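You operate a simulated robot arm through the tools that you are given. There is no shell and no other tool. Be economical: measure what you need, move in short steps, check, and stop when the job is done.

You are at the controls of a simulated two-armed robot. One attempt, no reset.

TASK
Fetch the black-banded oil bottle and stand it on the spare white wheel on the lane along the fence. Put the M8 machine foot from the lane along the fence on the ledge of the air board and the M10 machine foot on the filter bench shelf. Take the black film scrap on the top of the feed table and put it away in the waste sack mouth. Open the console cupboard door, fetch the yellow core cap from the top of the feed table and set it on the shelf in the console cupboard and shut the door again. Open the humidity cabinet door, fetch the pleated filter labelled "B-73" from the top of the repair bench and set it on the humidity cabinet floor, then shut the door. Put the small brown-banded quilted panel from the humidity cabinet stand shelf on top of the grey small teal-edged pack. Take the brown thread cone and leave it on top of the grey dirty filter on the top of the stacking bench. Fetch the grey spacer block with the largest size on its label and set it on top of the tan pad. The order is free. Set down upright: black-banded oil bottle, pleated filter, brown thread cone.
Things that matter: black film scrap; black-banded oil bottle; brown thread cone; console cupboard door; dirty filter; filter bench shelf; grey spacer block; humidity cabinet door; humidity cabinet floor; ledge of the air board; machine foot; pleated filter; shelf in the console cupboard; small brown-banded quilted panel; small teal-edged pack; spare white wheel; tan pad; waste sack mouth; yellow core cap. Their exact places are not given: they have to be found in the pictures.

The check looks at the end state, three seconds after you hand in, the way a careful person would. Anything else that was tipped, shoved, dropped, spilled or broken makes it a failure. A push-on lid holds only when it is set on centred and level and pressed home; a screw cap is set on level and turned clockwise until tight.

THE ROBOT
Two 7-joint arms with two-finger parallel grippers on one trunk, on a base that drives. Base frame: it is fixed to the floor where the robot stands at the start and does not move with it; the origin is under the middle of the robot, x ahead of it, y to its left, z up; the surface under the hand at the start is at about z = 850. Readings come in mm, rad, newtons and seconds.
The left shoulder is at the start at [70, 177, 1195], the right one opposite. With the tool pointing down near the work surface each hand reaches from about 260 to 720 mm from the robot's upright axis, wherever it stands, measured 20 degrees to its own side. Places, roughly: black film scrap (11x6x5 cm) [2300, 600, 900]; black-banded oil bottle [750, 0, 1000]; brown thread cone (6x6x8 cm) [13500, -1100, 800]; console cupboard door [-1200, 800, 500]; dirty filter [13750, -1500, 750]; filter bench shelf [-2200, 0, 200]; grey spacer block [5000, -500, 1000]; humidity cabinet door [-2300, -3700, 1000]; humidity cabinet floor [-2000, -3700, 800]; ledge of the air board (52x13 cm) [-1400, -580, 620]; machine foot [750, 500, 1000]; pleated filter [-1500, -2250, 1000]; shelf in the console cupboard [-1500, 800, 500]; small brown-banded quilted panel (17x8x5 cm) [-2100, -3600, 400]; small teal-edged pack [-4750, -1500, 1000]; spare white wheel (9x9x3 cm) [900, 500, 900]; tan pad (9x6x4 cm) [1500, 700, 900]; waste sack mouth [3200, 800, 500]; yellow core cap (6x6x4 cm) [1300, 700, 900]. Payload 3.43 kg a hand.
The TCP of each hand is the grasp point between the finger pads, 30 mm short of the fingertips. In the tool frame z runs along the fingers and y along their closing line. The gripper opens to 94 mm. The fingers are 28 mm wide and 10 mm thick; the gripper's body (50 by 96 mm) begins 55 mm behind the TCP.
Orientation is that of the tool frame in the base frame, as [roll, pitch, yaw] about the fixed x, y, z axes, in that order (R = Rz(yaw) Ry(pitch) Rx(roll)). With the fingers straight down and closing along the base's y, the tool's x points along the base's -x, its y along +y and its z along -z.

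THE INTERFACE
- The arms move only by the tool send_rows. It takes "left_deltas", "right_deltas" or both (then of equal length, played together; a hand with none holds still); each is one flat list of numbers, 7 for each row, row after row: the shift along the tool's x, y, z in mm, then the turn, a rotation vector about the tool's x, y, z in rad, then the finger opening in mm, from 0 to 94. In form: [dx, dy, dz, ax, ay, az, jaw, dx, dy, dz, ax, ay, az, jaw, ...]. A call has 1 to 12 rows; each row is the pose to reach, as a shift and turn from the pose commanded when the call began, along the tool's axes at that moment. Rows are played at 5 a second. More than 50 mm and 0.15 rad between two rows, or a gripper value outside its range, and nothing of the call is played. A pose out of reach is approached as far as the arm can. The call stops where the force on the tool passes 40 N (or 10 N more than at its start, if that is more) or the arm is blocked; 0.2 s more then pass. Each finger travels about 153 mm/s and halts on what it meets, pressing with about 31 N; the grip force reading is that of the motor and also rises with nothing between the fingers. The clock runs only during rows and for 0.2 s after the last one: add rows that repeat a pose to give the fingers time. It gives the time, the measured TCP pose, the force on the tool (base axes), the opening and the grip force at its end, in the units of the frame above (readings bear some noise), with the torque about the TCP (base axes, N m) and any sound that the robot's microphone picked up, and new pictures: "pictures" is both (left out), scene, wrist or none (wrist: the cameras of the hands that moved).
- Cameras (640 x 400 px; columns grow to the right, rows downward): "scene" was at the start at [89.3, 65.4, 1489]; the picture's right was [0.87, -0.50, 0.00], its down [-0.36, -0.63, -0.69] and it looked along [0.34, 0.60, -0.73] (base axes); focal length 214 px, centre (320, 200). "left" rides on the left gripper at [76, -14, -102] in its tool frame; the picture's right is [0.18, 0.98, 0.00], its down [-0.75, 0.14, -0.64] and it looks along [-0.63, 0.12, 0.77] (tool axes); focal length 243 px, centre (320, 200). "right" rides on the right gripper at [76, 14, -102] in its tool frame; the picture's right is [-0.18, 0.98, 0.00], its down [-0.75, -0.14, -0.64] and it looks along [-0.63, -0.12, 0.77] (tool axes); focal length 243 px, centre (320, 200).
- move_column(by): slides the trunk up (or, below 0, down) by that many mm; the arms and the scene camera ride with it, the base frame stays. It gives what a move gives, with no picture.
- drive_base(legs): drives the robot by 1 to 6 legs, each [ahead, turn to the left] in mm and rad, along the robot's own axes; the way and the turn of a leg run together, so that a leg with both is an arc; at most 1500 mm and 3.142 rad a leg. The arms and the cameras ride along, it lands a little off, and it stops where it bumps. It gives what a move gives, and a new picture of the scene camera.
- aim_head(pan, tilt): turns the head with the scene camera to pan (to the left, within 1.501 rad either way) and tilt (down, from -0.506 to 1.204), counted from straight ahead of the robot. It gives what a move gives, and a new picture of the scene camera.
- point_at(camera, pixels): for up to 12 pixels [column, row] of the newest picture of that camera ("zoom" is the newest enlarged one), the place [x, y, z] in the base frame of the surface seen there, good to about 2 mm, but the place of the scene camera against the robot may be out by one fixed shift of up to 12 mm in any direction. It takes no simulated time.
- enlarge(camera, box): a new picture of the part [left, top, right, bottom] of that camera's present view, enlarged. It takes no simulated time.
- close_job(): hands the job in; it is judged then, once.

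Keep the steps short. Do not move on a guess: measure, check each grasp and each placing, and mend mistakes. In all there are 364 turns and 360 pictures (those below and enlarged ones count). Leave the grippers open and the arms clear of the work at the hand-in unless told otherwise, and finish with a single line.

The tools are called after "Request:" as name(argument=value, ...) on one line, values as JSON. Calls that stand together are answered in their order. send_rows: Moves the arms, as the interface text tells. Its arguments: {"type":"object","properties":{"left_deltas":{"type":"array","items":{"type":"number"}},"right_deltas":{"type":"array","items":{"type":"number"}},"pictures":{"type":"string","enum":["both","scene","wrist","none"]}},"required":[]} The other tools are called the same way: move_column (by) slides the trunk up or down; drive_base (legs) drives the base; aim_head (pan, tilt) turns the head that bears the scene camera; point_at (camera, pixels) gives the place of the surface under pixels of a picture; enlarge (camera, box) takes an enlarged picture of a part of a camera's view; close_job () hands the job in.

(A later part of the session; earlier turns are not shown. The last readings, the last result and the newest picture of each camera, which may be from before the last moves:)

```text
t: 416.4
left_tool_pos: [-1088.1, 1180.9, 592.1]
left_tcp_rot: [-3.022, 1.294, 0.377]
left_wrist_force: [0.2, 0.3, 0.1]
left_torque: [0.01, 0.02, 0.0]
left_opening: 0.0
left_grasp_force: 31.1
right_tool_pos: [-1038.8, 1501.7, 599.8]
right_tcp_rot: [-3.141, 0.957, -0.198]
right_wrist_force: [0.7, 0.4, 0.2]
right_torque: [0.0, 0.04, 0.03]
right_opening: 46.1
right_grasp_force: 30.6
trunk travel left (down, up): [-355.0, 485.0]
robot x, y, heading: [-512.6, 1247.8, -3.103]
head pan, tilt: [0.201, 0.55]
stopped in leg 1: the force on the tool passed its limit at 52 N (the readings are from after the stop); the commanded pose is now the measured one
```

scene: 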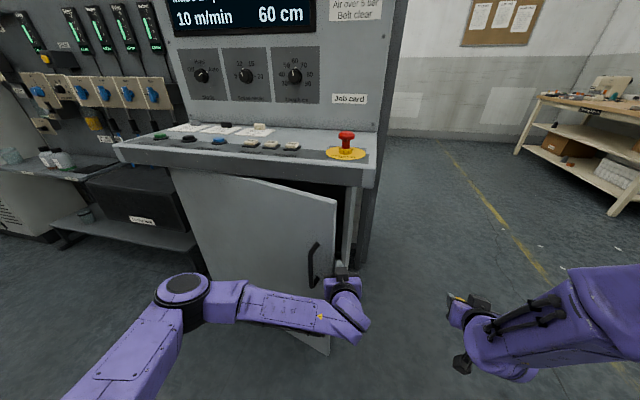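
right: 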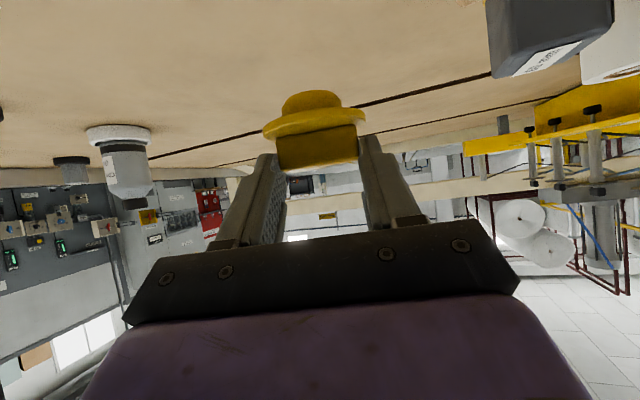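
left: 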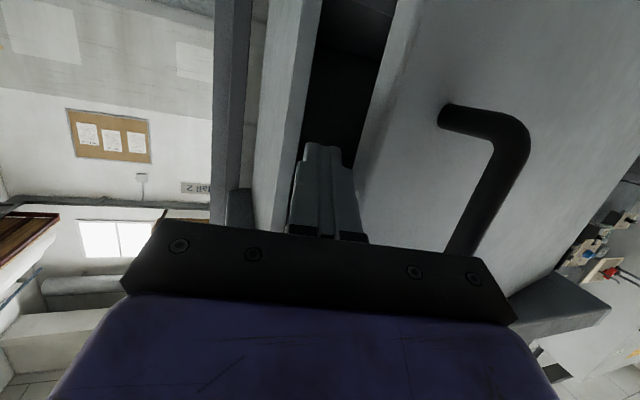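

Request:
point_at(camera="scene", pixels=[[334, 202], [331, 208], [332, 240]])

Request:
send_rows(left_deltas=[0, 4, 0, 0, 0, 0, 0, 0, 8, -1, 0, 0, 0, 0, 2, 13, -6, 0, 0, 0, 0, 5, 19, -14, 0, 0, 0, 0, 8, 26, -25, 0, 0, 0, 0, 12, 34, -37, 0, 0, 0, 0, 15, 43, -50, 0, 0, 0, 0, 18, 53, -63, 0, 0, 0, 0], pictures="both")

```text
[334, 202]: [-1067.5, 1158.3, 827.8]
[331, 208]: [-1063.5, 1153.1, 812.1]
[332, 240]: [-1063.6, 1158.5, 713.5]
```

```text
t: 417.3
left_tool_pos: [-1076.2, 1174.8, 590.2]
left_tcp_rot: [-3.002, 1.285, 0.385]
left_wrist_force: [2.2, 6.9, -0.7]
left_torque: [-0.11, 0.02, 0.11]
left_opening: 0.0
left_grasp_force: 31.1
right_tool_pos: [-1039.0, 1501.6, 600.6]
right_tcp_rot: [3.141, 0.958, -0.196]
right_wrist_force: [-0.2, -1.0, -0.2]
right_torque: [-0.01, 0.0, -0.05]
right_opening: 46.0
right_grasp_force: 31.1
trunk travel left (down, up): [-355.0, 485.0]
robot x, y, heading: [-509.6, 1249.3, -3.109]
head pan, tilt: [0.201, 0.55]
stopped in row 4 (left hand): the force on the tool passed its limit at 42 N (the readings are from after the stop); the commanded pose is now the measured one
```

scene: 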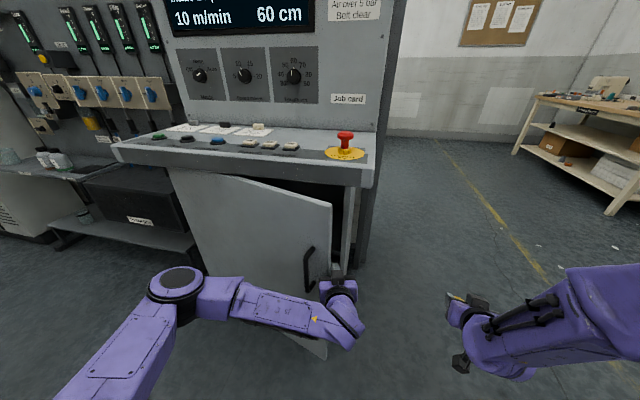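
left: 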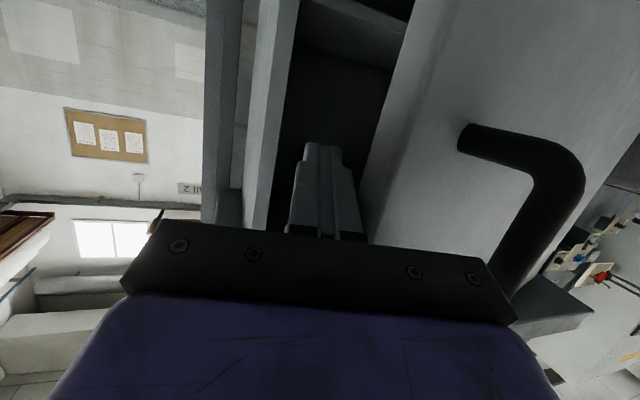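

Request:
send_rows(left_deltas=[0, -6, 0, 0, 0, 0, 0, 42, -5, 12, 0, 0, 0, 0, 84, -4, 24, 0, 0, 0, 0, 125, -2, 36, 0, 0, 0, 0, 125, -2, 56, 0, 0, 0, 0], pictures="wrist")

```text
t: 418.5
left_tool_pos: [-1099.7, 1176.3, 455.0]
left_tcp_rot: [-3.005, 1.288, 0.383]
left_wrist_force: [0.7, 0.2, -0.7]
left_torque: [-0.02, 0.0, 0.03]
left_opening: 0.0
left_grasp_force: 31.0
right_tool_pos: [-1038.8, 1502.5, 598.5]
right_tcp_rot: [3.139, 0.959, -0.2]
right_wrist_force: [0.0, -0.4, 0.1]
right_torque: [0.02, -0.03, 0.02]
right_opening: 46.6
right_grasp_force: 31.2
trunk travel left (down, up): [-355.0, 485.0]
robot x, y, heading: [-513.8, 1250.7, -3.112]
head pan, tilt: [0.201, 0.55]
```

left: 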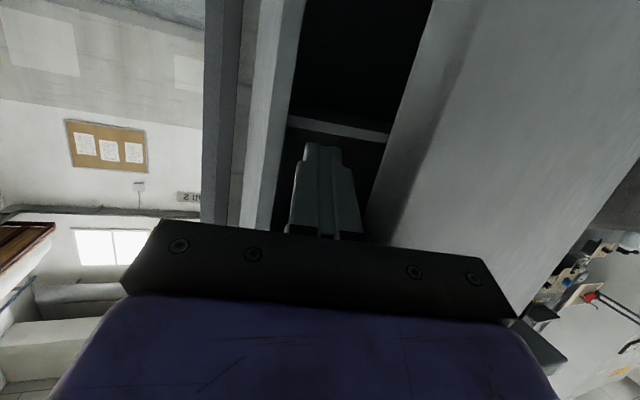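

Request:
send_rows(left_deltas=[0, 5, 0, 0, 0, 0, 0, 1, 11, -3, 0, 0, 0, 0, 3, 18, -9, 0, 0, 0, 0, 6, 26, -18, 0, 0, 0, 0, 9, 35, -30, 0, 0, 0, 0, 12, 44, -43, 0, 0, 0, 0, 15, 54, -56, 0, 0, 0, 0, 18, 65, -69, 0, 0, 0, 0, 21, 77, -82, 0, 0, 0, 0, 24, 90, -95, 0, 0, 0, 0], pictures="both")

```text
t: 419.2
left_tool_pos: [-1088.4, 1170.2, 454.3]
left_tcp_rot: [-2.99, 1.284, 0.386]
left_wrist_force: [0.3, -0.2, -1.0]
left_torque: [-0.02, 0.01, -0.04]
left_opening: 0.0
left_grasp_force: 30.8
right_tool_pos: [-1038.9, 1502.1, 599.3]
right_tcp_rot: [-3.14, 0.957, -0.196]
right_wrist_force: [-1.2, -0.6, 0.2]
right_torque: [0.03, -0.07, -0.01]
right_opening: 46.3
right_grasp_force: 30.7
trunk travel left (down, up): [-355.0, 485.0]
robot x, y, heading: [-507.9, 1250.3, -3.115]
head pan, tilt: [0.201, 0.55]
stopped in row 3 (left hand): the force on the tool passed its limit at 44 N (the readings are from after the stop); the commanded pose is now the measured one
```

scene: 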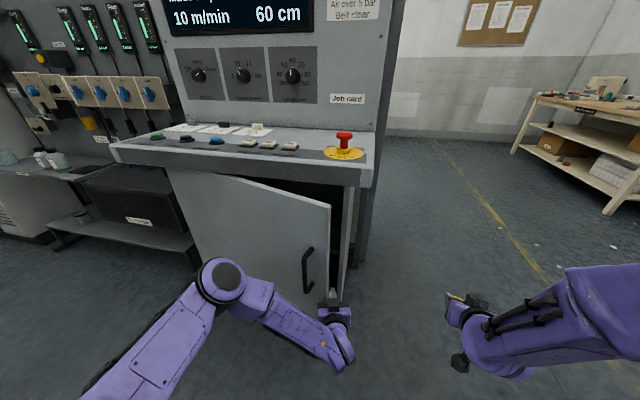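
left: 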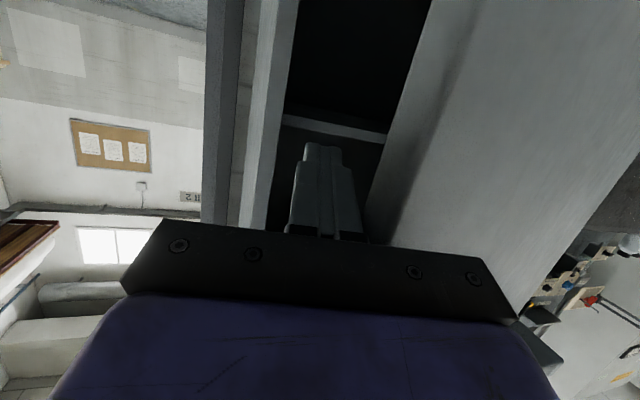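

Request:
point_at(camera="scene", pixels=[[328, 206], [325, 212], [327, 250], [329, 280], [310, 260]])

Request:
send_rows(left_deltas=[0, -12, 0, 0, 0, 0, 0, 0, -40, -10, -0.12, -0.004, -0.035, 0, 0, -70, -30, -0.24, -0.008, -0.07, 0, 0, -90, -50, -0.36, -0.012, -0.1, 0, 0, -100, -60, -0.48, -0.016, -0.134, 0, 0, -110, -60, -0.6, -0.02, -0.168, 0, 0, -110, -60, -0.68, -0.022, -0.19, 0], pictures="scene")

```text
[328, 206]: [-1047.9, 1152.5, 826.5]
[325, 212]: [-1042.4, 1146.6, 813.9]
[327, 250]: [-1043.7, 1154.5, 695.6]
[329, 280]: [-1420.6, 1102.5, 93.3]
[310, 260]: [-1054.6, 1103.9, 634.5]
```

```text
t: 420.8
left_tool_pos: [-1061.2, 1256.3, 482.7]
left_tcp_rot: [-3.072, 1.302, 1.031]
left_wrist_force: [-0.2, 0.2, 0.4]
left_torque: [-0.01, -0.02, 0.01]
left_opening: 0.0
left_grasp_force: 31.2
left hand out of reach, approached as far as the arm can: row 6, 7
right_tool_pos: [-1037.3, 1503.4, 599.2]
right_tcp_rot: [3.138, 0.958, -0.203]
right_wrist_force: [0.1, -0.2, -1.3]
right_torque: [0.0, -0.01, 0.02]
right_opening: 46.2
right_grasp_force: 31.2
trunk travel left (down, up): [-355.0, 485.0]
robot x, y, heading: [-511.3, 1250.4, -3.114]
head pan, tilt: [0.201, 0.55]
```

scene: 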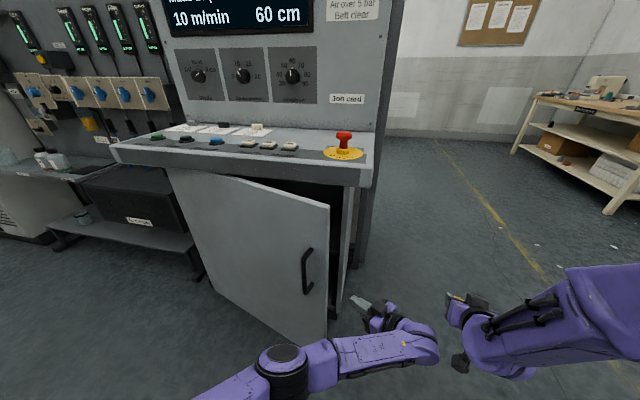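

Request:
send_rows(left_deltas=[-6, 2, 23, 0, 0, 0, 0, -12.6, 3.7, 45.7, 0, 0, 0, 0, -18, 18, 67, 0, 0, 0, 0, -27, 39.6, 95.4, 0, 0, 0, 0], pictures="both")

```text
t: 421.8
left_tool_pos: [-1083.6, 1167.0, 487.7]
left_tcp_rot: [-3.027, 1.281, 1.057]
left_wrist_force: [0.4, 0.2, 0.6]
left_torque: [0.0, 0.01, 0.01]
left_opening: 0.0
left_grasp_force: 30.4
right_tool_pos: [-1038.4, 1502.9, 599.7]
right_tcp_rot: [3.14, 0.958, -0.201]
right_wrist_force: [0.0, -0.1, -0.3]
right_torque: [0.02, 0.0, -0.01]
right_opening: 46.6
right_grasp_force: 31.2
trunk travel left (down, up): [-355.0, 485.0]
robot x, y, heading: [-514.3, 1248.2, -3.115]
head pan, tilt: [0.201, 0.55]
```

scene: 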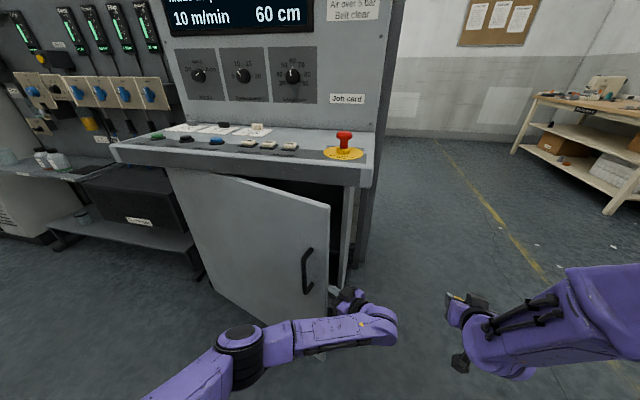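
left: 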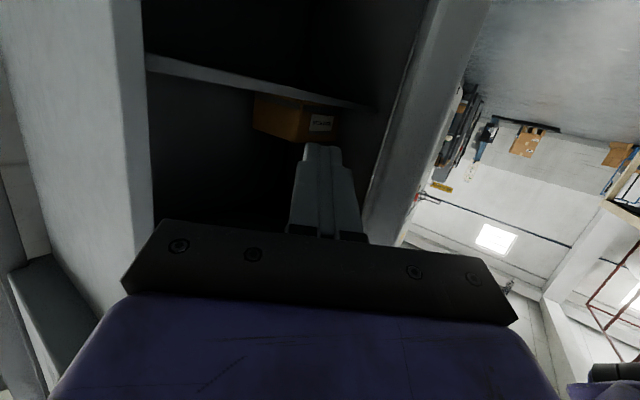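

Request:
send_rows(left_deltas=[0.8, 8.5, -3.6, 0, 0, 0, 0, 1.5, 18, -7.3, 0, 0, 0, 0, 2, 28.5, -9.9, 0, 0, 0, 0, 2.4, 38.9, -12.5, 0, 0, 0, 0, 2.7, 49.7, -14.7, 0, 0, 0, 0, 2.9, 60.4, -16.9, 0, 0, 0, 0, 3.1, 71.4, -18.7, 0, 0, 0, 0, 3.3, 82.5, -20.5, 0, 0, 0, 0, 3.3, 93.8, -21.9, 0, 0, 0, 0, 3.3, 105, -23.3, 0, 0, 0, 0], pictures="scene")

```text
t: 424.0
left_tool_pos: [-985.4, 1124.9, 486.2]
left_tcp_rot: [-3.025, 1.284, 1.055]
left_wrist_force: [0.5, -0.3, -0.7]
left_torque: [-0.03, -0.03, 0.0]
left_opening: 0.0
left_grasp_force: 30.9
right_tool_pos: [-1038.1, 1503.5, 600.3]
right_tcp_rot: [3.139, 0.958, -0.202]
right_wrist_force: [-0.1, -1.0, -0.6]
right_torque: [0.0, 0.01, -0.01]
right_opening: 46.4
right_grasp_force: 30.7
trunk travel left (down, up): [-355.0, 485.0]
robot x, y, heading: [-510.7, 1251.7, -3.118]
head pan, tilt: [0.201, 0.55]
```

scene: 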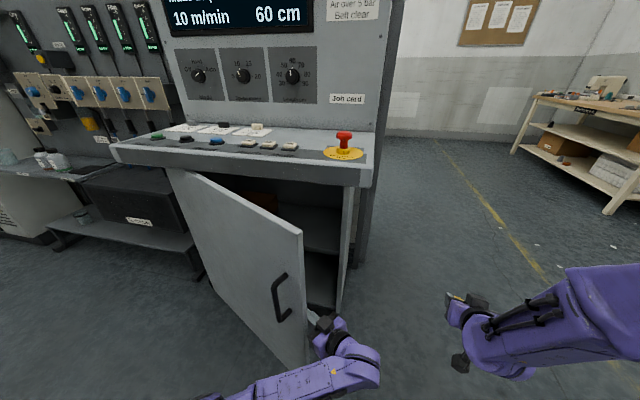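

Request:
drive_base(legs=[[0, 0.2]])

```text
t: 424.9
left_tool_pos: [-969.7, 1086.5, 487.7]
left_tcp_rot: [-3.027, 1.281, 1.133]
left_wrist_force: [0.9, 1.2, 0.5]
left_torque: [-0.07, 0.03, 0.0]
left_opening: 0.1
left_grasp_force: 30.5
right_tool_pos: [-1058.9, 1452.8, 599.7]
right_tcp_rot: [3.139, 0.958, -0.108]
right_wrist_force: [0.1, 0.9, 0.2]
right_torque: [0.02, 0.02, 0.04]
right_opening: 46.8
right_grasp_force: 30.9
trunk travel left (down, up): [-355.0, 485.0]
robot x, y, heading: [-516.2, 1252.1, -3.03]
head pan, tilt: [0.201, 0.55]
stopped in leg 1: the force on the tool passed its limit at 62 N (the readings are from after the stop); the commanded pose is now the measured one
```

scene: 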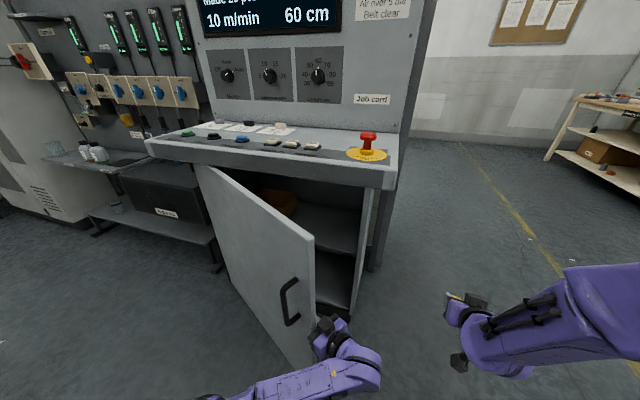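

Request:
send_rows(left_deltas=[-1.5, 4, 4.4, 0, 0, 0, 0, -4.3, 12, 13, 0, 0, 0, 0, -7.2, 20, 22, 0, 0, 0, 0, -10, 28, 31, 0, 0, 0, 0, -13, 36, 39.5, 0, 0, 0, 0, -16, 44, 48, 0, 0, 0, 0, -19, 52, 57, 0, 0, 0, 0, -21.5, 60, 66, 0, 0, 0, 0, -24.5, 68, 75, 0, 0, 0, 0, -27.5, 76, 83.5, 0, 0, 0, 0, -31, 86, 94, 0, 0, 0, 0], pictures="scene")

```text
t: 425.4
left_tool_pos: [-964.8, 1085.9, 486.9]
left_tcp_rot: [-3.025, 1.275, 1.122]
left_wrist_force: [5.6, 10.2, 3.3]
left_torque: [-0.52, 0.17, 0.22]
left_opening: 0.0
left_grasp_force: 31.0
right_tool_pos: [-1058.4, 1454.5, 600.4]
right_tcp_rot: [3.14, 0.957, -0.112]
right_wrist_force: [0.3, -0.7, 0.2]
right_torque: [-0.01, 0.0, -0.01]
right_opening: 46.3
right_grasp_force: 30.7
trunk travel left (down, up): [-355.0, 485.0]
robot x, y, heading: [-518.4, 1248.7, -3.03]
head pan, tilt: [0.201, 0.55]
stopped in row 2 (left hand): the force on the tool passed its limit at 53 N (the readings are from after the stop); the commanded pose is now the measured one
```

scene: 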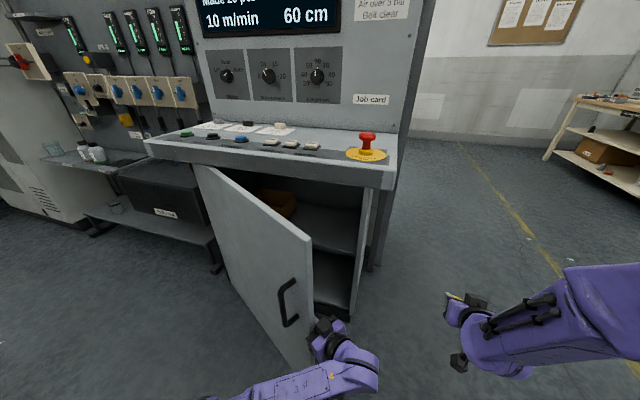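

Request:
send_rows(left_deltas=[0, 6, -2, 0, 0, 0, 0, 0, 14, -4, 0, 0, 0, 0, 0, 24, -5, 0, 0, 0, 0, 0, 34, -5, 0, 0, 0, 0, 0, 45, -5, 0, 0, 0, 0, 0, 56, -4, 0, 0, 0, 0, 0, 67, -3, 0, 0, 0, 0, 0, 78, -2, 0, 0, 0, 0, 0, 89, 0, 0, 0, 0, 0, 0, 100, 2, 0, 0, 0, 0, 0, 111, 5, 0, 0, 0, 0, 0, 122, 8, 0, 0, 0, 0], pictures="scene")

```text
t: 427.5
left_tool_pos: [-887.8, 1036.9, 483.2]
left_tcp_rot: [-3.022, 1.273, 1.121]
left_wrist_force: [2.3, 3.2, 2.6]
left_torque: [-0.08, 0.03, 0.09]
left_opening: 0.0
left_grasp_force: 31.2
right_tool_pos: [-1057.0, 1454.9, 599.3]
right_tcp_rot: [3.14, 0.959, -0.111]
right_wrist_force: [0.0, 0.1, 0.1]
right_torque: [0.01, -0.02, -0.03]
right_opening: 46.4
right_grasp_force: 31.1
trunk travel left (down, up): [-355.0, 485.0]
robot x, y, heading: [-511.6, 1250.1, -3.029]
head pan, tilt: [0.201, 0.55]
stopped in row 10 (left hand): the force on the tool passed its limit at 44 N (the readings are from after the stop); the commanded pose is now the measured one
```

scene: 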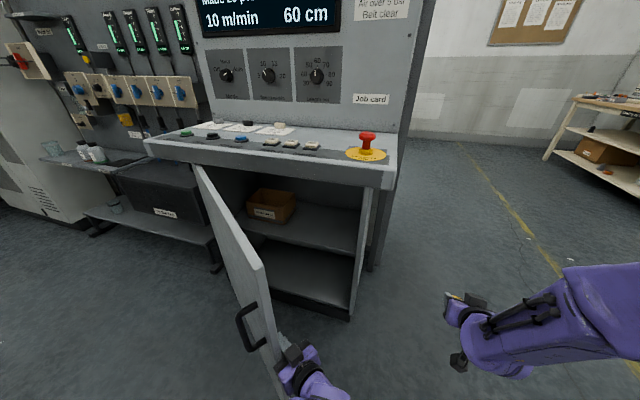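

Request:
send_rows(left_deltas=[-0.5, 4, 1, 0, 0, 0, 0, -2, 11, 4, 0, 0, 0, 0, -3.5, 19, 8, 0, 0, 0, 0, -5, 28, 12, 0, 0, 0, 0, -6.5, 37, 16, 0, 0, 0, 0, -8, 46, 20, 0, 0, 0, 0, -10, 55, 25, 0, 0, 0, 0, -12, 64, 30, 0, 0, 0, 0, -14, 73, 35, 0, 0, 0, 0, -16, 82, 40, 0, 0, 0, 0, -18, 91, 45, 0, 0, 0, 0, -20, 100, 50, 0, 0, 0, 0], pictures="scene")

```text
t: 428.2
left_tool_pos: [-876.4, 1029.0, 482.8]
left_tcp_rot: [-3.027, 1.265, 1.111]
left_wrist_force: [6.8, 9.6, 4.0]
left_torque: [-0.25, 0.19, 0.19]
left_opening: 0.2
left_grasp_force: 30.9
right_tool_pos: [-1056.7, 1456.1, 600.3]
right_tcp_rot: [3.138, 0.957, -0.115]
right_wrist_force: [0.2, -0.9, 0.1]
right_torque: [-0.03, 0.0, 0.01]
right_opening: 46.3
right_grasp_force: 31.2
trunk travel left (down, up): [-355.0, 485.0]
robot x, y, heading: [-508.1, 1249.3, -3.035]
head pan, tilt: [0.201, 0.55]
stopped in row 3 (left hand): the force on the tool passed its limit at 46 N (the readings are from after the stop); the commanded pose is now the measured one
```

scene: 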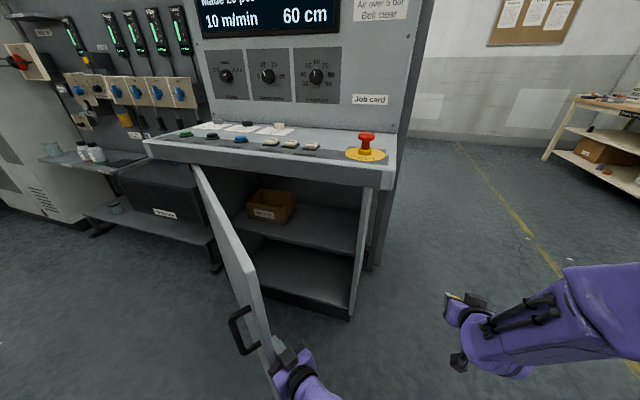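

Request:
point_at(camera="scene", pixels=[[256, 272], [262, 320], [225, 215], [200, 170], [340, 225], [310, 225], [355, 235], [300, 240], [270, 240], [355, 210], [250, 235], [275, 205]])

Request:
enlarge(camera="scene", box=[190, 150, 400, 330])

```text
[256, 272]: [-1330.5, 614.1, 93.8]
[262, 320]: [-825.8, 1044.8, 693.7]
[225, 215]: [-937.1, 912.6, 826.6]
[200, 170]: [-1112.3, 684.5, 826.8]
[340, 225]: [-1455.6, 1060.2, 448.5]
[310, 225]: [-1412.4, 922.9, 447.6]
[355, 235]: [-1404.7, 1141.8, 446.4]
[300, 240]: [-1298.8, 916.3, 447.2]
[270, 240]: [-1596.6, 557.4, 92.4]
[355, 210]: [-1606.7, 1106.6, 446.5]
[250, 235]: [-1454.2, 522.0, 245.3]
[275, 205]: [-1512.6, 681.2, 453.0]
```

```text
2.22 times, centred on (295, 240) of scene
```

zoom: 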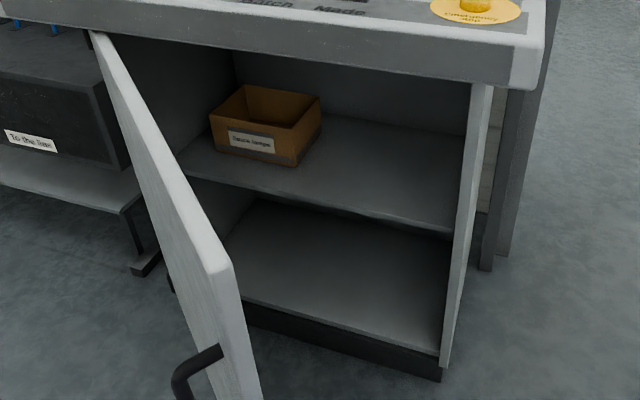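

Request:
send_rows(left_deltas=[-13, -19, -4.3, 0.119, 0.004, 0.037, 0, -26, -38, -8.6, 0.238, 0.008, 0.075, 0, -39, -57, -13, 0.358, 0.013, 0.112, 0, -52, -76, -17, 0.477, 0.017, 0.15, 0, -65, -95, -21.5, 0.596, 0.021, 0.187, 0, -78, -114, -26, 0.715, 0.026, 0.224, 0, -91, -133, -30, 0.835, 0.03, 0.262, 0, -104.5, -152, -34.3, 0.954, 0.034, 0.299, 0], pictures="scene")

```text
t: 428.6
left_tool_pos: [-882.9, 1037.5, 483.9]
left_tcp_rot: [-3.038, 1.256, 1.032]
left_wrist_force: [3.8, 3.5, 0.9]
left_torque: [-0.15, 0.1, 0.07]
left_opening: 0.0
left_grasp_force: 31.3
right_tool_pos: [-1056.0, 1457.0, 599.6]
right_tcp_rot: [3.137, 0.958, -0.116]
right_wrist_force: [-0.7, -0.1, 0.1]
right_torque: [-0.02, 0.02, -0.01]
right_opening: 46.6
right_grasp_force: 31.0
trunk travel left (down, up): [-355.0, 485.0]
robot x, y, heading: [-508.8, 1251.2, -3.033]
head pan, tilt: [0.201, 0.55]
stopped in row 1 (left hand): the force on the tool passed its limit at 50 N (the readings are from after the stop); the commanded pose is now the measured one
```

scene: 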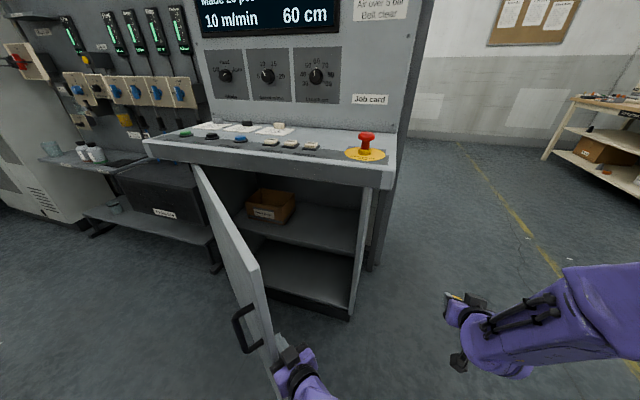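

Request:
send_rows(left_deltas=[0, -22, -5, 0, 0, 0, 0, 4, -45, -10, 0, 0, 0, 0, -20, -62, -12, 0.122, 0.004, 0.04, 0, -35, -78, -14, 0.244, 0.008, 0.08, 0, -50, -94, -17, 0.366, 0.012, 0.12, 0, -65, -110, -20, 0.488, 0.016, 0.16, 0, -80, -120, -22, 0.61, 0.02, 0.2, 0, -95, -130, -24, 0.732, 0.023, 0.24, 0, -109, -141, -26.7, 0.855, 0.027, 0.279, 0], pictures="scene")

```text
t: 430.6
left_tool_pos: [-998.2, 1112.1, 600.8]
left_tcp_rot: [-3.047, 1.256, 0.122]
left_wrist_force: [0.3, 2.7, 0.4]
left_torque: [-0.06, 0.01, 0.2]
left_opening: 0.0
left_grasp_force: 30.9
right_tool_pos: [-1055.3, 1457.5, 599.5]
right_tcp_rot: [3.138, 0.958, -0.115]
right_wrist_force: [-0.6, 0.0, 0.3]
right_torque: [0.02, 0.0, -0.01]
right_opening: 46.2
right_grasp_force: 30.5
trunk travel left (down, up): [-355.0, 485.0]
robot x, y, heading: [-511.5, 1249.9, -3.035]
head pan, tilt: [0.201, 0.55]
```

scene: 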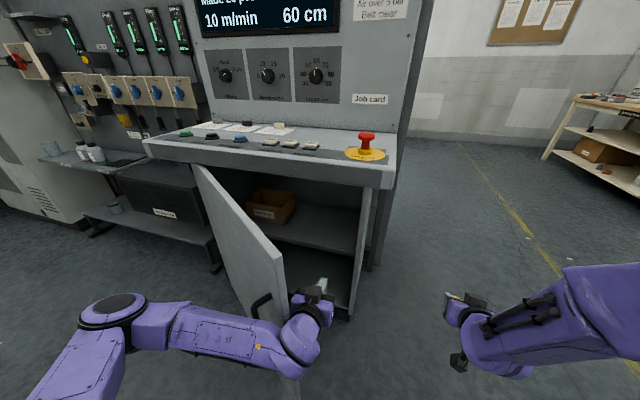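

Request:
send_rows(left_deltas=[0, -25, 0, 0, 0, 0, 0, 0, -50, 0, 0, 0, 0, 0], pictures="none")

Request:
drive_base(legs=[[-380, 0]])

```text
t: 431.2
left_tool_pos: [-1001.1, 1161.0, 600.8]
left_tcp_rot: [-3.05, 1.255, 0.123]
left_wrist_force: [0.4, 0.1, 0.1]
left_torque: [0.04, 0.04, 0.04]
left_opening: 0.0
left_grasp_force: 31.2
right_tool_pos: [-1056.3, 1456.2, 599.8]
right_tcp_rot: [3.138, 0.956, -0.114]
right_wrist_force: [0.8, 0.9, 0.4]
right_torque: [0.0, 0.0, -0.03]
right_opening: 46.6
right_grasp_force: 30.4
trunk travel left (down, up): [-355.0, 485.0]
robot x, y, heading: [-511.6, 1254.4, -3.035]
head pan, tilt: [0.201, 0.55]
```

```text
t: 433.6
left_tool_pos: [-621.6, 1201.8, 601.1]
left_tcp_rot: [-3.047, 1.253, 0.124]
left_wrist_force: [-0.6, 0.4, -0.2]
left_torque: [-0.02, -0.01, -0.01]
left_opening: 0.2
left_grasp_force: 31.4
right_tool_pos: [-678.0, 1496.5, 600.0]
right_tcp_rot: [3.139, 0.959, -0.116]
right_wrist_force: [0.6, 0.0, -0.7]
right_torque: [0.02, -0.03, -0.01]
right_opening: 46.5
right_grasp_force: 31.1
trunk travel left (down, up): [-355.0, 485.0]
robot x, y, heading: [-132.7, 1293.2, -3.032]
head pan, tilt: [0.201, 0.55]
```

scene: 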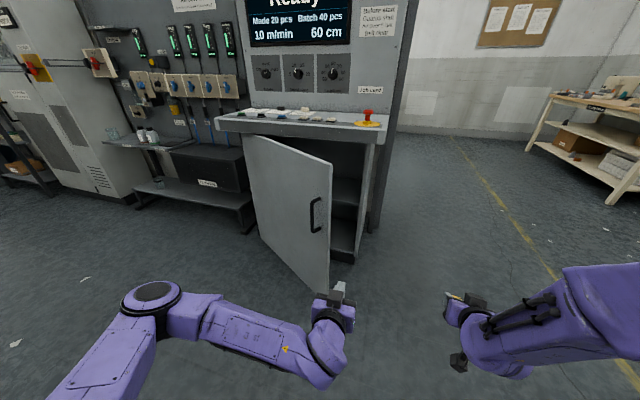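

Request:
send_rows(left_deltas=[-20.4, 36.2, -12.4, 0, 0, 0, 0, -41, 72.4, -25, 0, 0, 0, 0, -61, 108.6, -37, 0, 0, 0, 0, -82, 145, -50, 0, 0, 0, 0, -102, 181, -62, 0, 0, 0, 0, -122, 217, -74, 0, 0, 0, 0, -143, 253, -87, 0, 0, 0, 0, -163, 290, -99, 0, 0, 0, 0, -184, 326, -112, 0, 0, 0, 0], pictures="scene")

Request:
point_at(camera="scene", pixels=[[331, 170], [325, 178], [328, 215], [331, 280], [280, 160], [247, 140], [360, 200], [345, 195]])

```text
t: 435.6
left_tool_pos: [-560.2, 870.4, 801.4]
left_tcp_rot: [-3.041, 1.254, 0.127]
left_wrist_force: [-0.3, -1.1, 0.2]
left_torque: [0.01, 0.0, 0.03]
left_opening: 0.0
left_grasp_force: 30.9
left hand out of reach, approached as far as the arm can: row 4, 5, 6, 7
right_tool_pos: [-676.7, 1495.9, 600.2]
right_tcp_rot: [3.139, 0.957, -0.113]
right_wrist_force: [0.1, 0.0, 0.0]
right_torque: [0.01, -0.02, 0.0]
right_opening: 46.5
right_grasp_force: 30.8
trunk travel left (down, up): [-355.0, 485.0]
robot x, y, heading: [-133.2, 1292.1, -3.032]
head pan, tilt: [0.201, 0.55]
```

scene: 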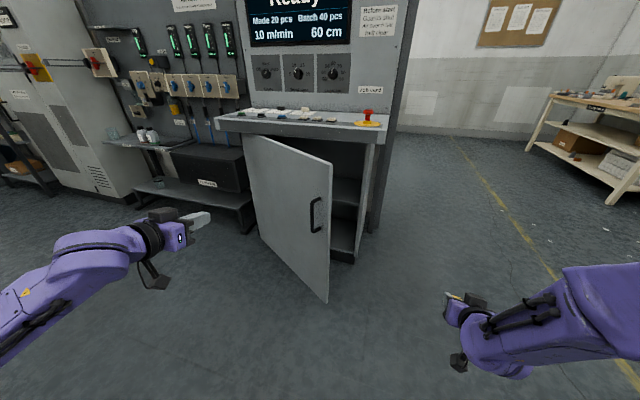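

```text
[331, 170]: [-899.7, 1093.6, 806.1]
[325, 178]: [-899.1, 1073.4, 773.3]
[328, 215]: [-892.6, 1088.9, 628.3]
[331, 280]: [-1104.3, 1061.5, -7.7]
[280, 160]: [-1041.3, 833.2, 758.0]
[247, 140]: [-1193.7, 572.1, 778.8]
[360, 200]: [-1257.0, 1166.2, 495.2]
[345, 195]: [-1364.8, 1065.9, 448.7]
```

Request:
send_rows(left_deltas=[-16, 0, -5, 0, 0.14, 0, 40, -32, 0, -10, 0, 0.28, 0, 80, -48, 0, -15, 0, 0.42, 0, 94, -64, 0, -20, 0, 0.56, 0, 94, -80, 0, -25, 0, 0.7, 0, 94, -96, 0, -30, 0, 0.84, 0, 94, -112, 0, -36, 0, 0.98, 0, 94, -128, 0, -41, 0, 1.12, 0, 94, -143, 0, -46, 0, 1.25, 0, 94], pictures="none")

Request:
drive_base(legs=[[0, -1.01], [-275, 0], [0, 0.9], [320, 0]])

```text
t: 437.6
left_tool_pos: [-560.5, 868.6, 952.9]
left_tcp_rot: [-3.114, 0.005, 0.034]
left_wrist_force: [0.7, 0.0, 0.5]
left_torque: [-0.02, 0.02, 0.0]
left_opening: 94.3
left_grasp_force: 0.0
right_tool_pos: [-678.0, 1497.8, 598.9]
right_tcp_rot: [3.136, 0.956, -0.116]
right_wrist_force: [0.3, 0.9, 0.2]
right_torque: [-0.01, 0.01, 0.0]
right_opening: 46.3
right_grasp_force: 30.9
trunk travel left (down, up): [-355.0, 485.0]
robot x, y, heading: [-130.6, 1294.7, -3.036]
head pan, tilt: [0.201, 0.55]
```

```text
t: 446.1
left_tool_pos: [-756.1, 702.5, 950.9]
left_tcp_rot: [-3.112, 0.008, -0.076]
left_wrist_force: [-0.6, -0.3, 0.4]
left_torque: [-0.03, -0.04, 0.02]
left_opening: 94.0
left_grasp_force: 0.0
right_tool_pos: [-801.3, 1341.2, 598.7]
right_tcp_rot: [3.14, 0.956, -0.225]
right_wrist_force: [-0.9, -0.3, -0.1]
right_torque: [0.02, 0.0, 0.01]
right_opening: 46.4
right_grasp_force: 30.6
trunk travel left (down, up): [-355.0, 485.0]
robot x, y, heading: [-283.1, 1078.4, 3.137]
head pan, tilt: [0.201, 0.55]
```

scene: 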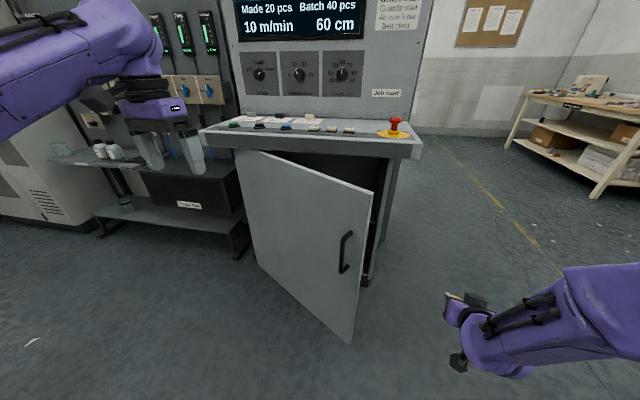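

Request:
point_at(camera="scene", pixels=[[370, 198], [364, 205], [366, 240], [360, 320]])

Request:
send_rows(right_deltas=[-13.6, 31, 19, -0.07, 0, -0.05, 20, -27, 62, 38.5, -0.14, 0, -0.1, 20, -41, 93.5, 58, -0.21, 0, -0.15, 20, -54, 125, 77, -0.28, 0, -0.2, 20, -68, 156, 96, -0.35, 0, -0.25, 20, -81, 187, 115, -0.42, 0, -0.3, 20, -95, 218, 134.6, -0.49, 0, -0.346, 20], pictures="both")

```text
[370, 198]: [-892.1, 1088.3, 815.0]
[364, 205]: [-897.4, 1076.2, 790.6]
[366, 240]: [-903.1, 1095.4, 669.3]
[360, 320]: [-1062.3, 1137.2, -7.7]
```

```text
t: 447.7
left_tool_pos: [-755.4, 701.6, 951.0]
left_tcp_rot: [-3.113, 0.007, -0.078]
left_wrist_force: [0.2, 0.1, 0.3]
left_torque: [-0.02, -0.01, -0.05]
left_opening: 94.0
left_grasp_force: 0.3
right_tool_pos: [-1010.8, 1164.6, 600.0]
right_tcp_rot: [3.141, 0.955, 0.378]
right_wrist_force: [-0.4, 0.0, 0.7]
right_torque: [-0.01, -0.01, 0.01]
right_opening: 46.4
right_grasp_force: 31.2
trunk travel left (down, up): [-355.0, 485.0]
robot x, y, heading: [-281.4, 1078.1, 3.138]
head pan, tilt: [0.201, 0.55]
```

scene: 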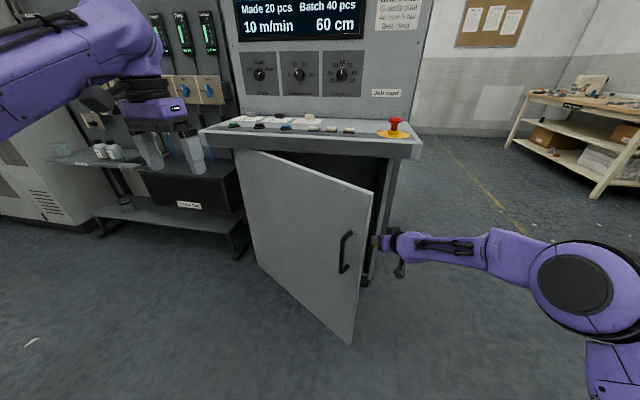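
right: 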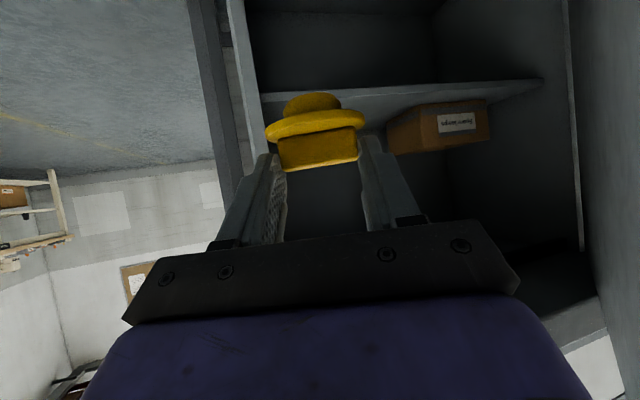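

Request:
send_rows(right_deltas=[-4.3, 18.6, 6, 0, 0, 0, 20, -7.5, 32.5, 10.6, 0, 0, 0, 20, -8.5, 42.5, 12.1, 0, 0, 0, 20, -7, 52.2, 9.9, 0, 0, 0, 20, -3.9, 62.9, 5.5, 0, 0, 0, 20, -0.8, 73.7, 1.1, 0, 0, 0, 20, 2.1, 85.4, -3, 0, 0, 0, 20, 5.1, 97.1, -7.1, 0, 0, 0, 20, 7.4, 108.4, -10.5, 0, 0, 0, 20, 9.8, 119.7, -13.8, 0, 0, 0, 20, 12, 131.9, -16.9, 0, 0, 0, 20, 14.1, 144.2, -19.9, 0, 0, 0, 20], pictures="both")

```text
t: 450.3
left_tool_pos: [-756.1, 703.7, 951.7]
left_tcp_rot: [-3.112, 0.007, -0.077]
left_wrist_force: [-0.6, 0.1, 0.0]
left_torque: [0.0, -0.01, 0.04]
left_opening: 94.1
left_grasp_force: 0.1
right_tool_pos: [-938.1, 1056.1, 587.4]
right_tcp_rot: [3.1, 0.936, 0.308]
right_wrist_force: [0.1, -0.6, 0.6]
right_torque: [-0.01, 0.02, 0.0]
right_opening: 46.6
right_grasp_force: 31.1
trunk travel left (down, up): [-355.0, 485.0]
robot x, y, heading: [-283.1, 1078.5, 3.137]
head pan, tilt: [0.201, 0.55]
```

scene: 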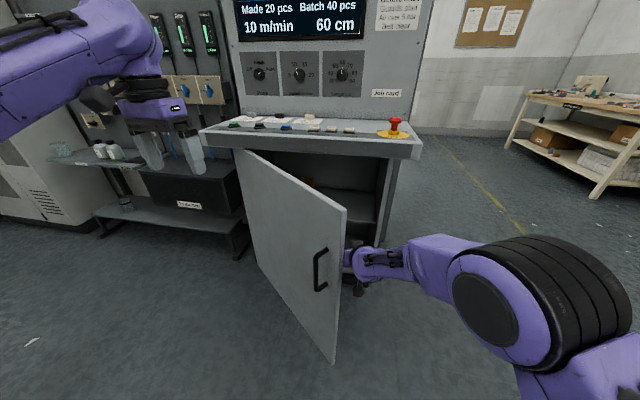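
right: 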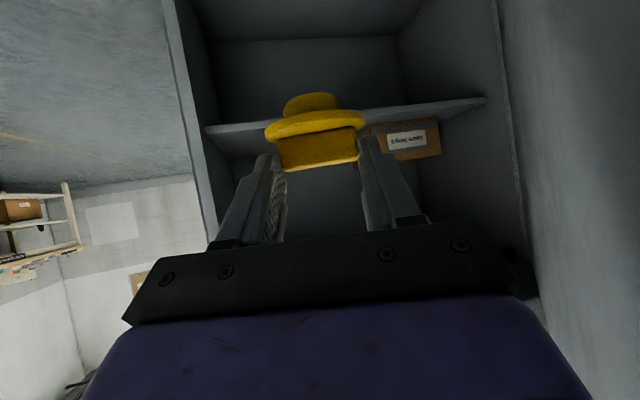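

Request:
send_rows(right_deltas=[3.2, 14, -4.6, 0, 0, 0, 20, 6.4, 29, -9.2, 0, 0, 0, 20, 9.6, 44, -13.8, 0, 0, 0, 20, 12.8, 59, -18.4, 0, 0, 0, 20, 15.5, 74.5, -22, 0, 0, 0, 20, 18, 90, -25.5, 0, 0, 0, 20, 20, 105.5, -28, 0, 0, 0, 20, 21.5, 121, -30, 0, 0, 0, 20, 22.5, 136.5, -31, 0, 0, 0, 20, 23, 152, -31.5, 0, 0, 0, 20, 23, 167, -31, 0, 0, 0, 20, 23, 182, -30, 0, 0, 0, 20], pictures="both")

```text
t: 452.9
left_tool_pos: [-755.0, 701.9, 950.9]
left_tcp_rot: [-3.113, 0.005, -0.078]
left_wrist_force: [0.3, 0.1, 0.8]
left_torque: [0.0, -0.01, 0.01]
left_opening: 93.9
left_grasp_force: 0.1
right_tool_pos: [-839.5, 890.1, 605.1]
right_tcp_rot: [3.116, 0.961, 0.337]
right_wrist_force: [1.2, -0.1, -0.9]
right_torque: [-0.01, -0.01, 0.0]
right_opening: 46.6
right_grasp_force: 30.7
trunk travel left (down, up): [-355.0, 485.0]
robot x, y, heading: [-284.3, 1077.2, 3.139]
head pan, tilt: [0.201, 0.55]
```

scene: 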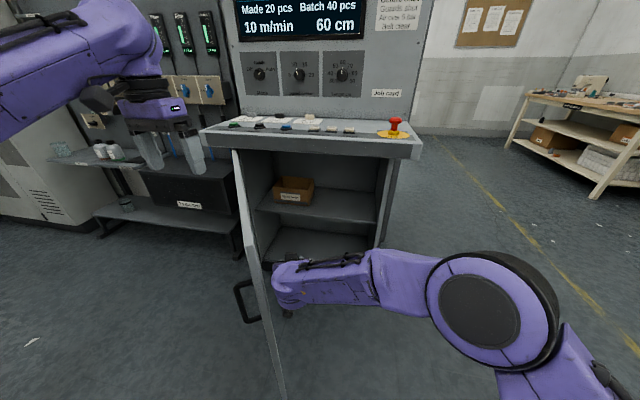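
right: 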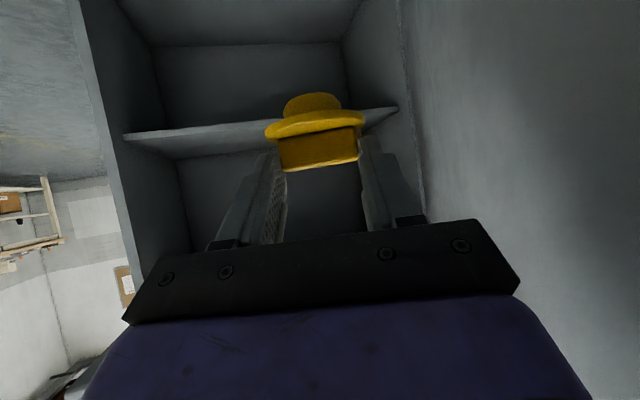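

Request:
send_rows(right_deltas=[0, 13, 0, 0, 0, 0, 20, 0, 27, 1, 0, 0, 0, 20, 0, 41, 1, 0, 0, 0, 20, 0, 55, 2, 0, 0, 0, 20, 0, 69, 2, 0, 0, 0, 20, 0, 83, 3, 0, 0, 0, 20, 0, 97, 3, 0, 0, 0, 20, 0, 111, 4, 0, 0, 0, 20], pictures="scene")

```text
t: 454.7
left_tool_pos: [-755.2, 702.6, 951.3]
left_tcp_rot: [-3.113, 0.008, -0.075]
left_wrist_force: [-0.1, 0.8, -0.4]
left_torque: [0.0, -0.02, 0.01]
left_opening: 94.0
left_grasp_force: 0.0
right_tool_pos: [-799.8, 794.3, 597.0]
right_tcp_rot: [-3.141, 0.957, 0.375]
right_wrist_force: [-0.4, -0.1, -0.3]
right_torque: [0.02, 0.02, 0.03]
right_opening: 46.1
right_grasp_force: 30.8
right hand out of reach, approached as far as the arm can: row 8
trunk travel left (down, up): [-355.0, 485.0]
robot x, y, heading: [-279.8, 1075.7, 3.136]
head pan, tilt: [0.201, 0.55]
```

scene: 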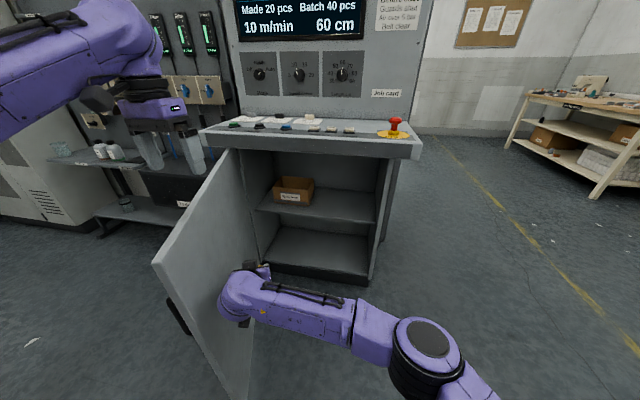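

Request:
send_rows(right_deltas=[8, -34, -11, 0.07, 0, 0.05, 20, 16, -68, -22, 0.14, 0, 0.1, 20, 23.4, -102, -33, 0.22, 0, 0.156, 20], left_deltas=[0, 0, -45, 0, 0, 0, 94, 0, 0, -90, 0, 0, 0, 94, 0, 0, -135, 0, 0, 0, 94], pictures="scene")

Request:
point_at(camera="scene", pixels=[[155, 265], [230, 155], [200, 220], [330, 205], [300, 215], [350, 215], [420, 145], [230, 150]])

```text
t: 455.5
left_tool_pos: [-755.1, 700.9, 1020.8]
left_tcp_rot: [-3.113, 0.007, -0.077]
left_wrist_force: [0.7, -0.1, -0.5]
left_torque: [-0.03, -0.05, -0.01]
left_opening: 93.7
left_grasp_force: 0.0
left hand out of reach, approached as far as the arm can: row 2, 3
right_tool_pos: [-799.7, 904.9, 596.5]
right_tcp_rot: [3.139, 0.959, 0.102]
right_wrist_force: [-0.2, 0.1, 0.1]
right_torque: [0.03, -0.01, 0.02]
right_opening: 46.4
right_grasp_force: 30.8
trunk travel left (down, up): [-355.0, 485.0]
robot x, y, heading: [-285.9, 1076.5, 3.137]
head pan, tilt: [0.201, 0.55]
```

scene: 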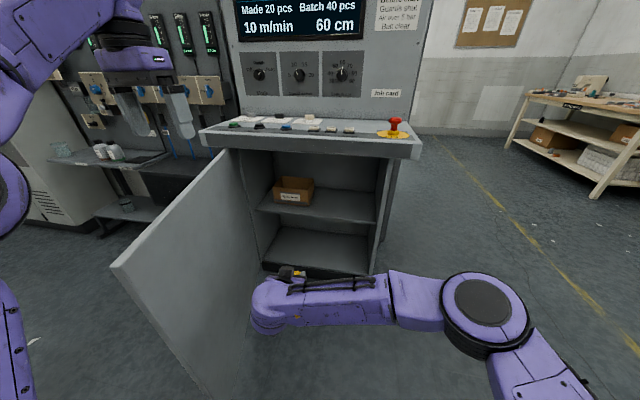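

```text
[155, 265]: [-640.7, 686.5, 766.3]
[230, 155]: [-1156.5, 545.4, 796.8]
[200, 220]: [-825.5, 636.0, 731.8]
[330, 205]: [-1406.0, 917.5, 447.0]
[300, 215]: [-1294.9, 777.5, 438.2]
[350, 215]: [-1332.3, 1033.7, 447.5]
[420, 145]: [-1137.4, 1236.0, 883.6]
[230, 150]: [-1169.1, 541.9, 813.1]
```

Request:
drive_base(legs=[[420, 0]])

Request:
aim_head(pan=0.1, tilt=0.75)

```text
t: 458.1
left_tool_pos: [-1175.1, 699.8, 1018.2]
left_tcp_rot: [-3.112, 0.008, -0.072]
left_wrist_force: [-0.3, -0.2, -0.4]
left_torque: [0.02, -0.03, 0.0]
left_opening: 94.1
left_grasp_force: 0.0
right_tool_pos: [-1219.2, 902.5, 596.5]
right_tcp_rot: [3.141, 0.957, 0.106]
right_wrist_force: [-1.7, 0.1, -0.2]
right_torque: [0.02, 0.02, -0.02]
right_opening: 46.5
right_grasp_force: 31.1
trunk travel left (down, up): [-355.0, 485.0]
robot x, y, heading: [-702.8, 1078.4, 3.138]
head pan, tilt: [0.201, 0.55]
```

scene: 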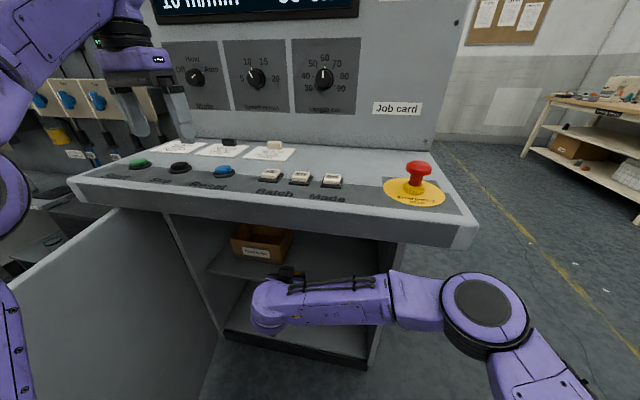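

```text
t: 458.9
left_tool_pos: [-1174.7, 700.4, 1020.2]
left_tcp_rot: [-3.113, 0.007, -0.073]
left_wrist_force: [-0.6, 0.3, 0.0]
left_torque: [0.0, 0.0, -0.03]
left_opening: 94.1
left_grasp_force: 0.1
right_tool_pos: [-1218.5, 902.9, 597.2]
right_tcp_rot: [3.141, 0.957, 0.106]
right_wrist_force: [0.3, -0.3, -0.4]
right_torque: [-0.01, 0.02, 0.01]
right_opening: 46.2
right_grasp_force: 30.9
trunk travel left (down, up): [-355.0, 485.0]
robot x, y, heading: [-700.1, 1080.3, 3.141]
head pan, tilt: [0.099, 0.75]
```

scene: 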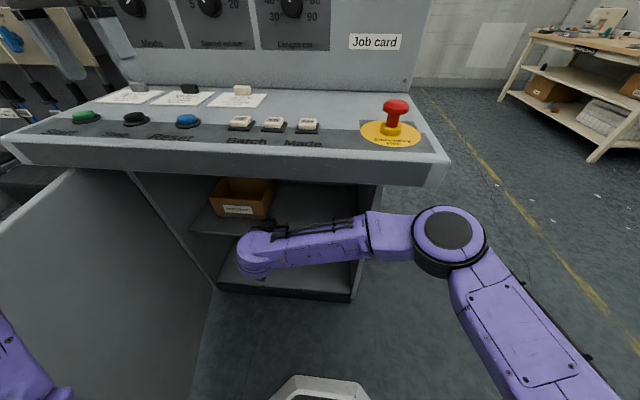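

Request:
send_rows(right_deltas=[-23.5, -19, 33, 0, 0, 0, 20, -47, -38, 66.5, 0, 0, 0, 20, -70, -57, 100, 0, 0, 0, 20, -94, -75.7, 133, 0, 0, 0, 20], pictures="both")

```text
t: 459.9
left_tool_pos: [-1174.3, 700.2, 1017.8]
left_tcp_rot: [-3.112, 0.007, -0.073]
left_wrist_force: [0.0, 0.8, -0.7]
left_torque: [-0.02, -0.03, 0.01]
left_opening: 93.8
left_grasp_force: 0.0
right_tool_pos: [-1389.8, 959.5, 597.2]
right_tcp_rot: [3.14, 0.959, 0.105]
right_wrist_force: [-0.8, 0.3, -0.1]
right_torque: [-0.01, -0.04, -0.01]
right_opening: 46.6
right_grasp_force: 31.1
trunk travel left (down, up): [-355.0, 485.0]
robot x, y, heading: [-703.2, 1079.8, 3.142]
head pan, tilt: [0.099, 0.75]
```

scene: 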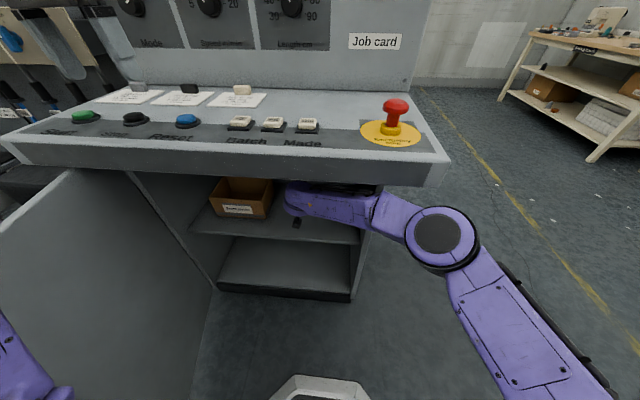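
right: 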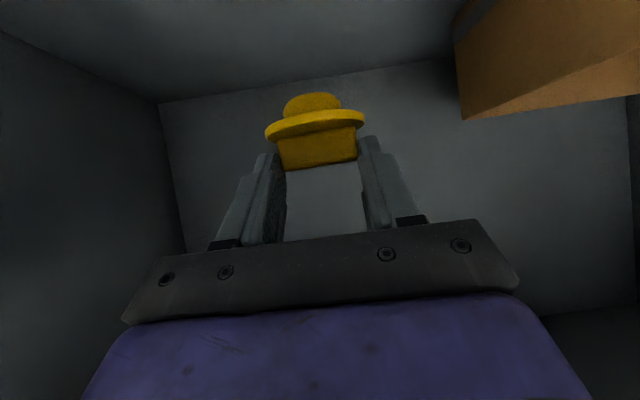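

Request:
point_at(camera="right", pixels=[[390, 70], [250, 70], [320, 40], [310, 95], [300, 120], [200, 40]])

```text
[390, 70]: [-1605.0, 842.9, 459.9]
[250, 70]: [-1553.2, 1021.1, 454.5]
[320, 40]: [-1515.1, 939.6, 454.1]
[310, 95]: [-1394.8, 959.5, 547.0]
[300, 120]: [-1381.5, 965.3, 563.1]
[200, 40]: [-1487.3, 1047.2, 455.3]
```

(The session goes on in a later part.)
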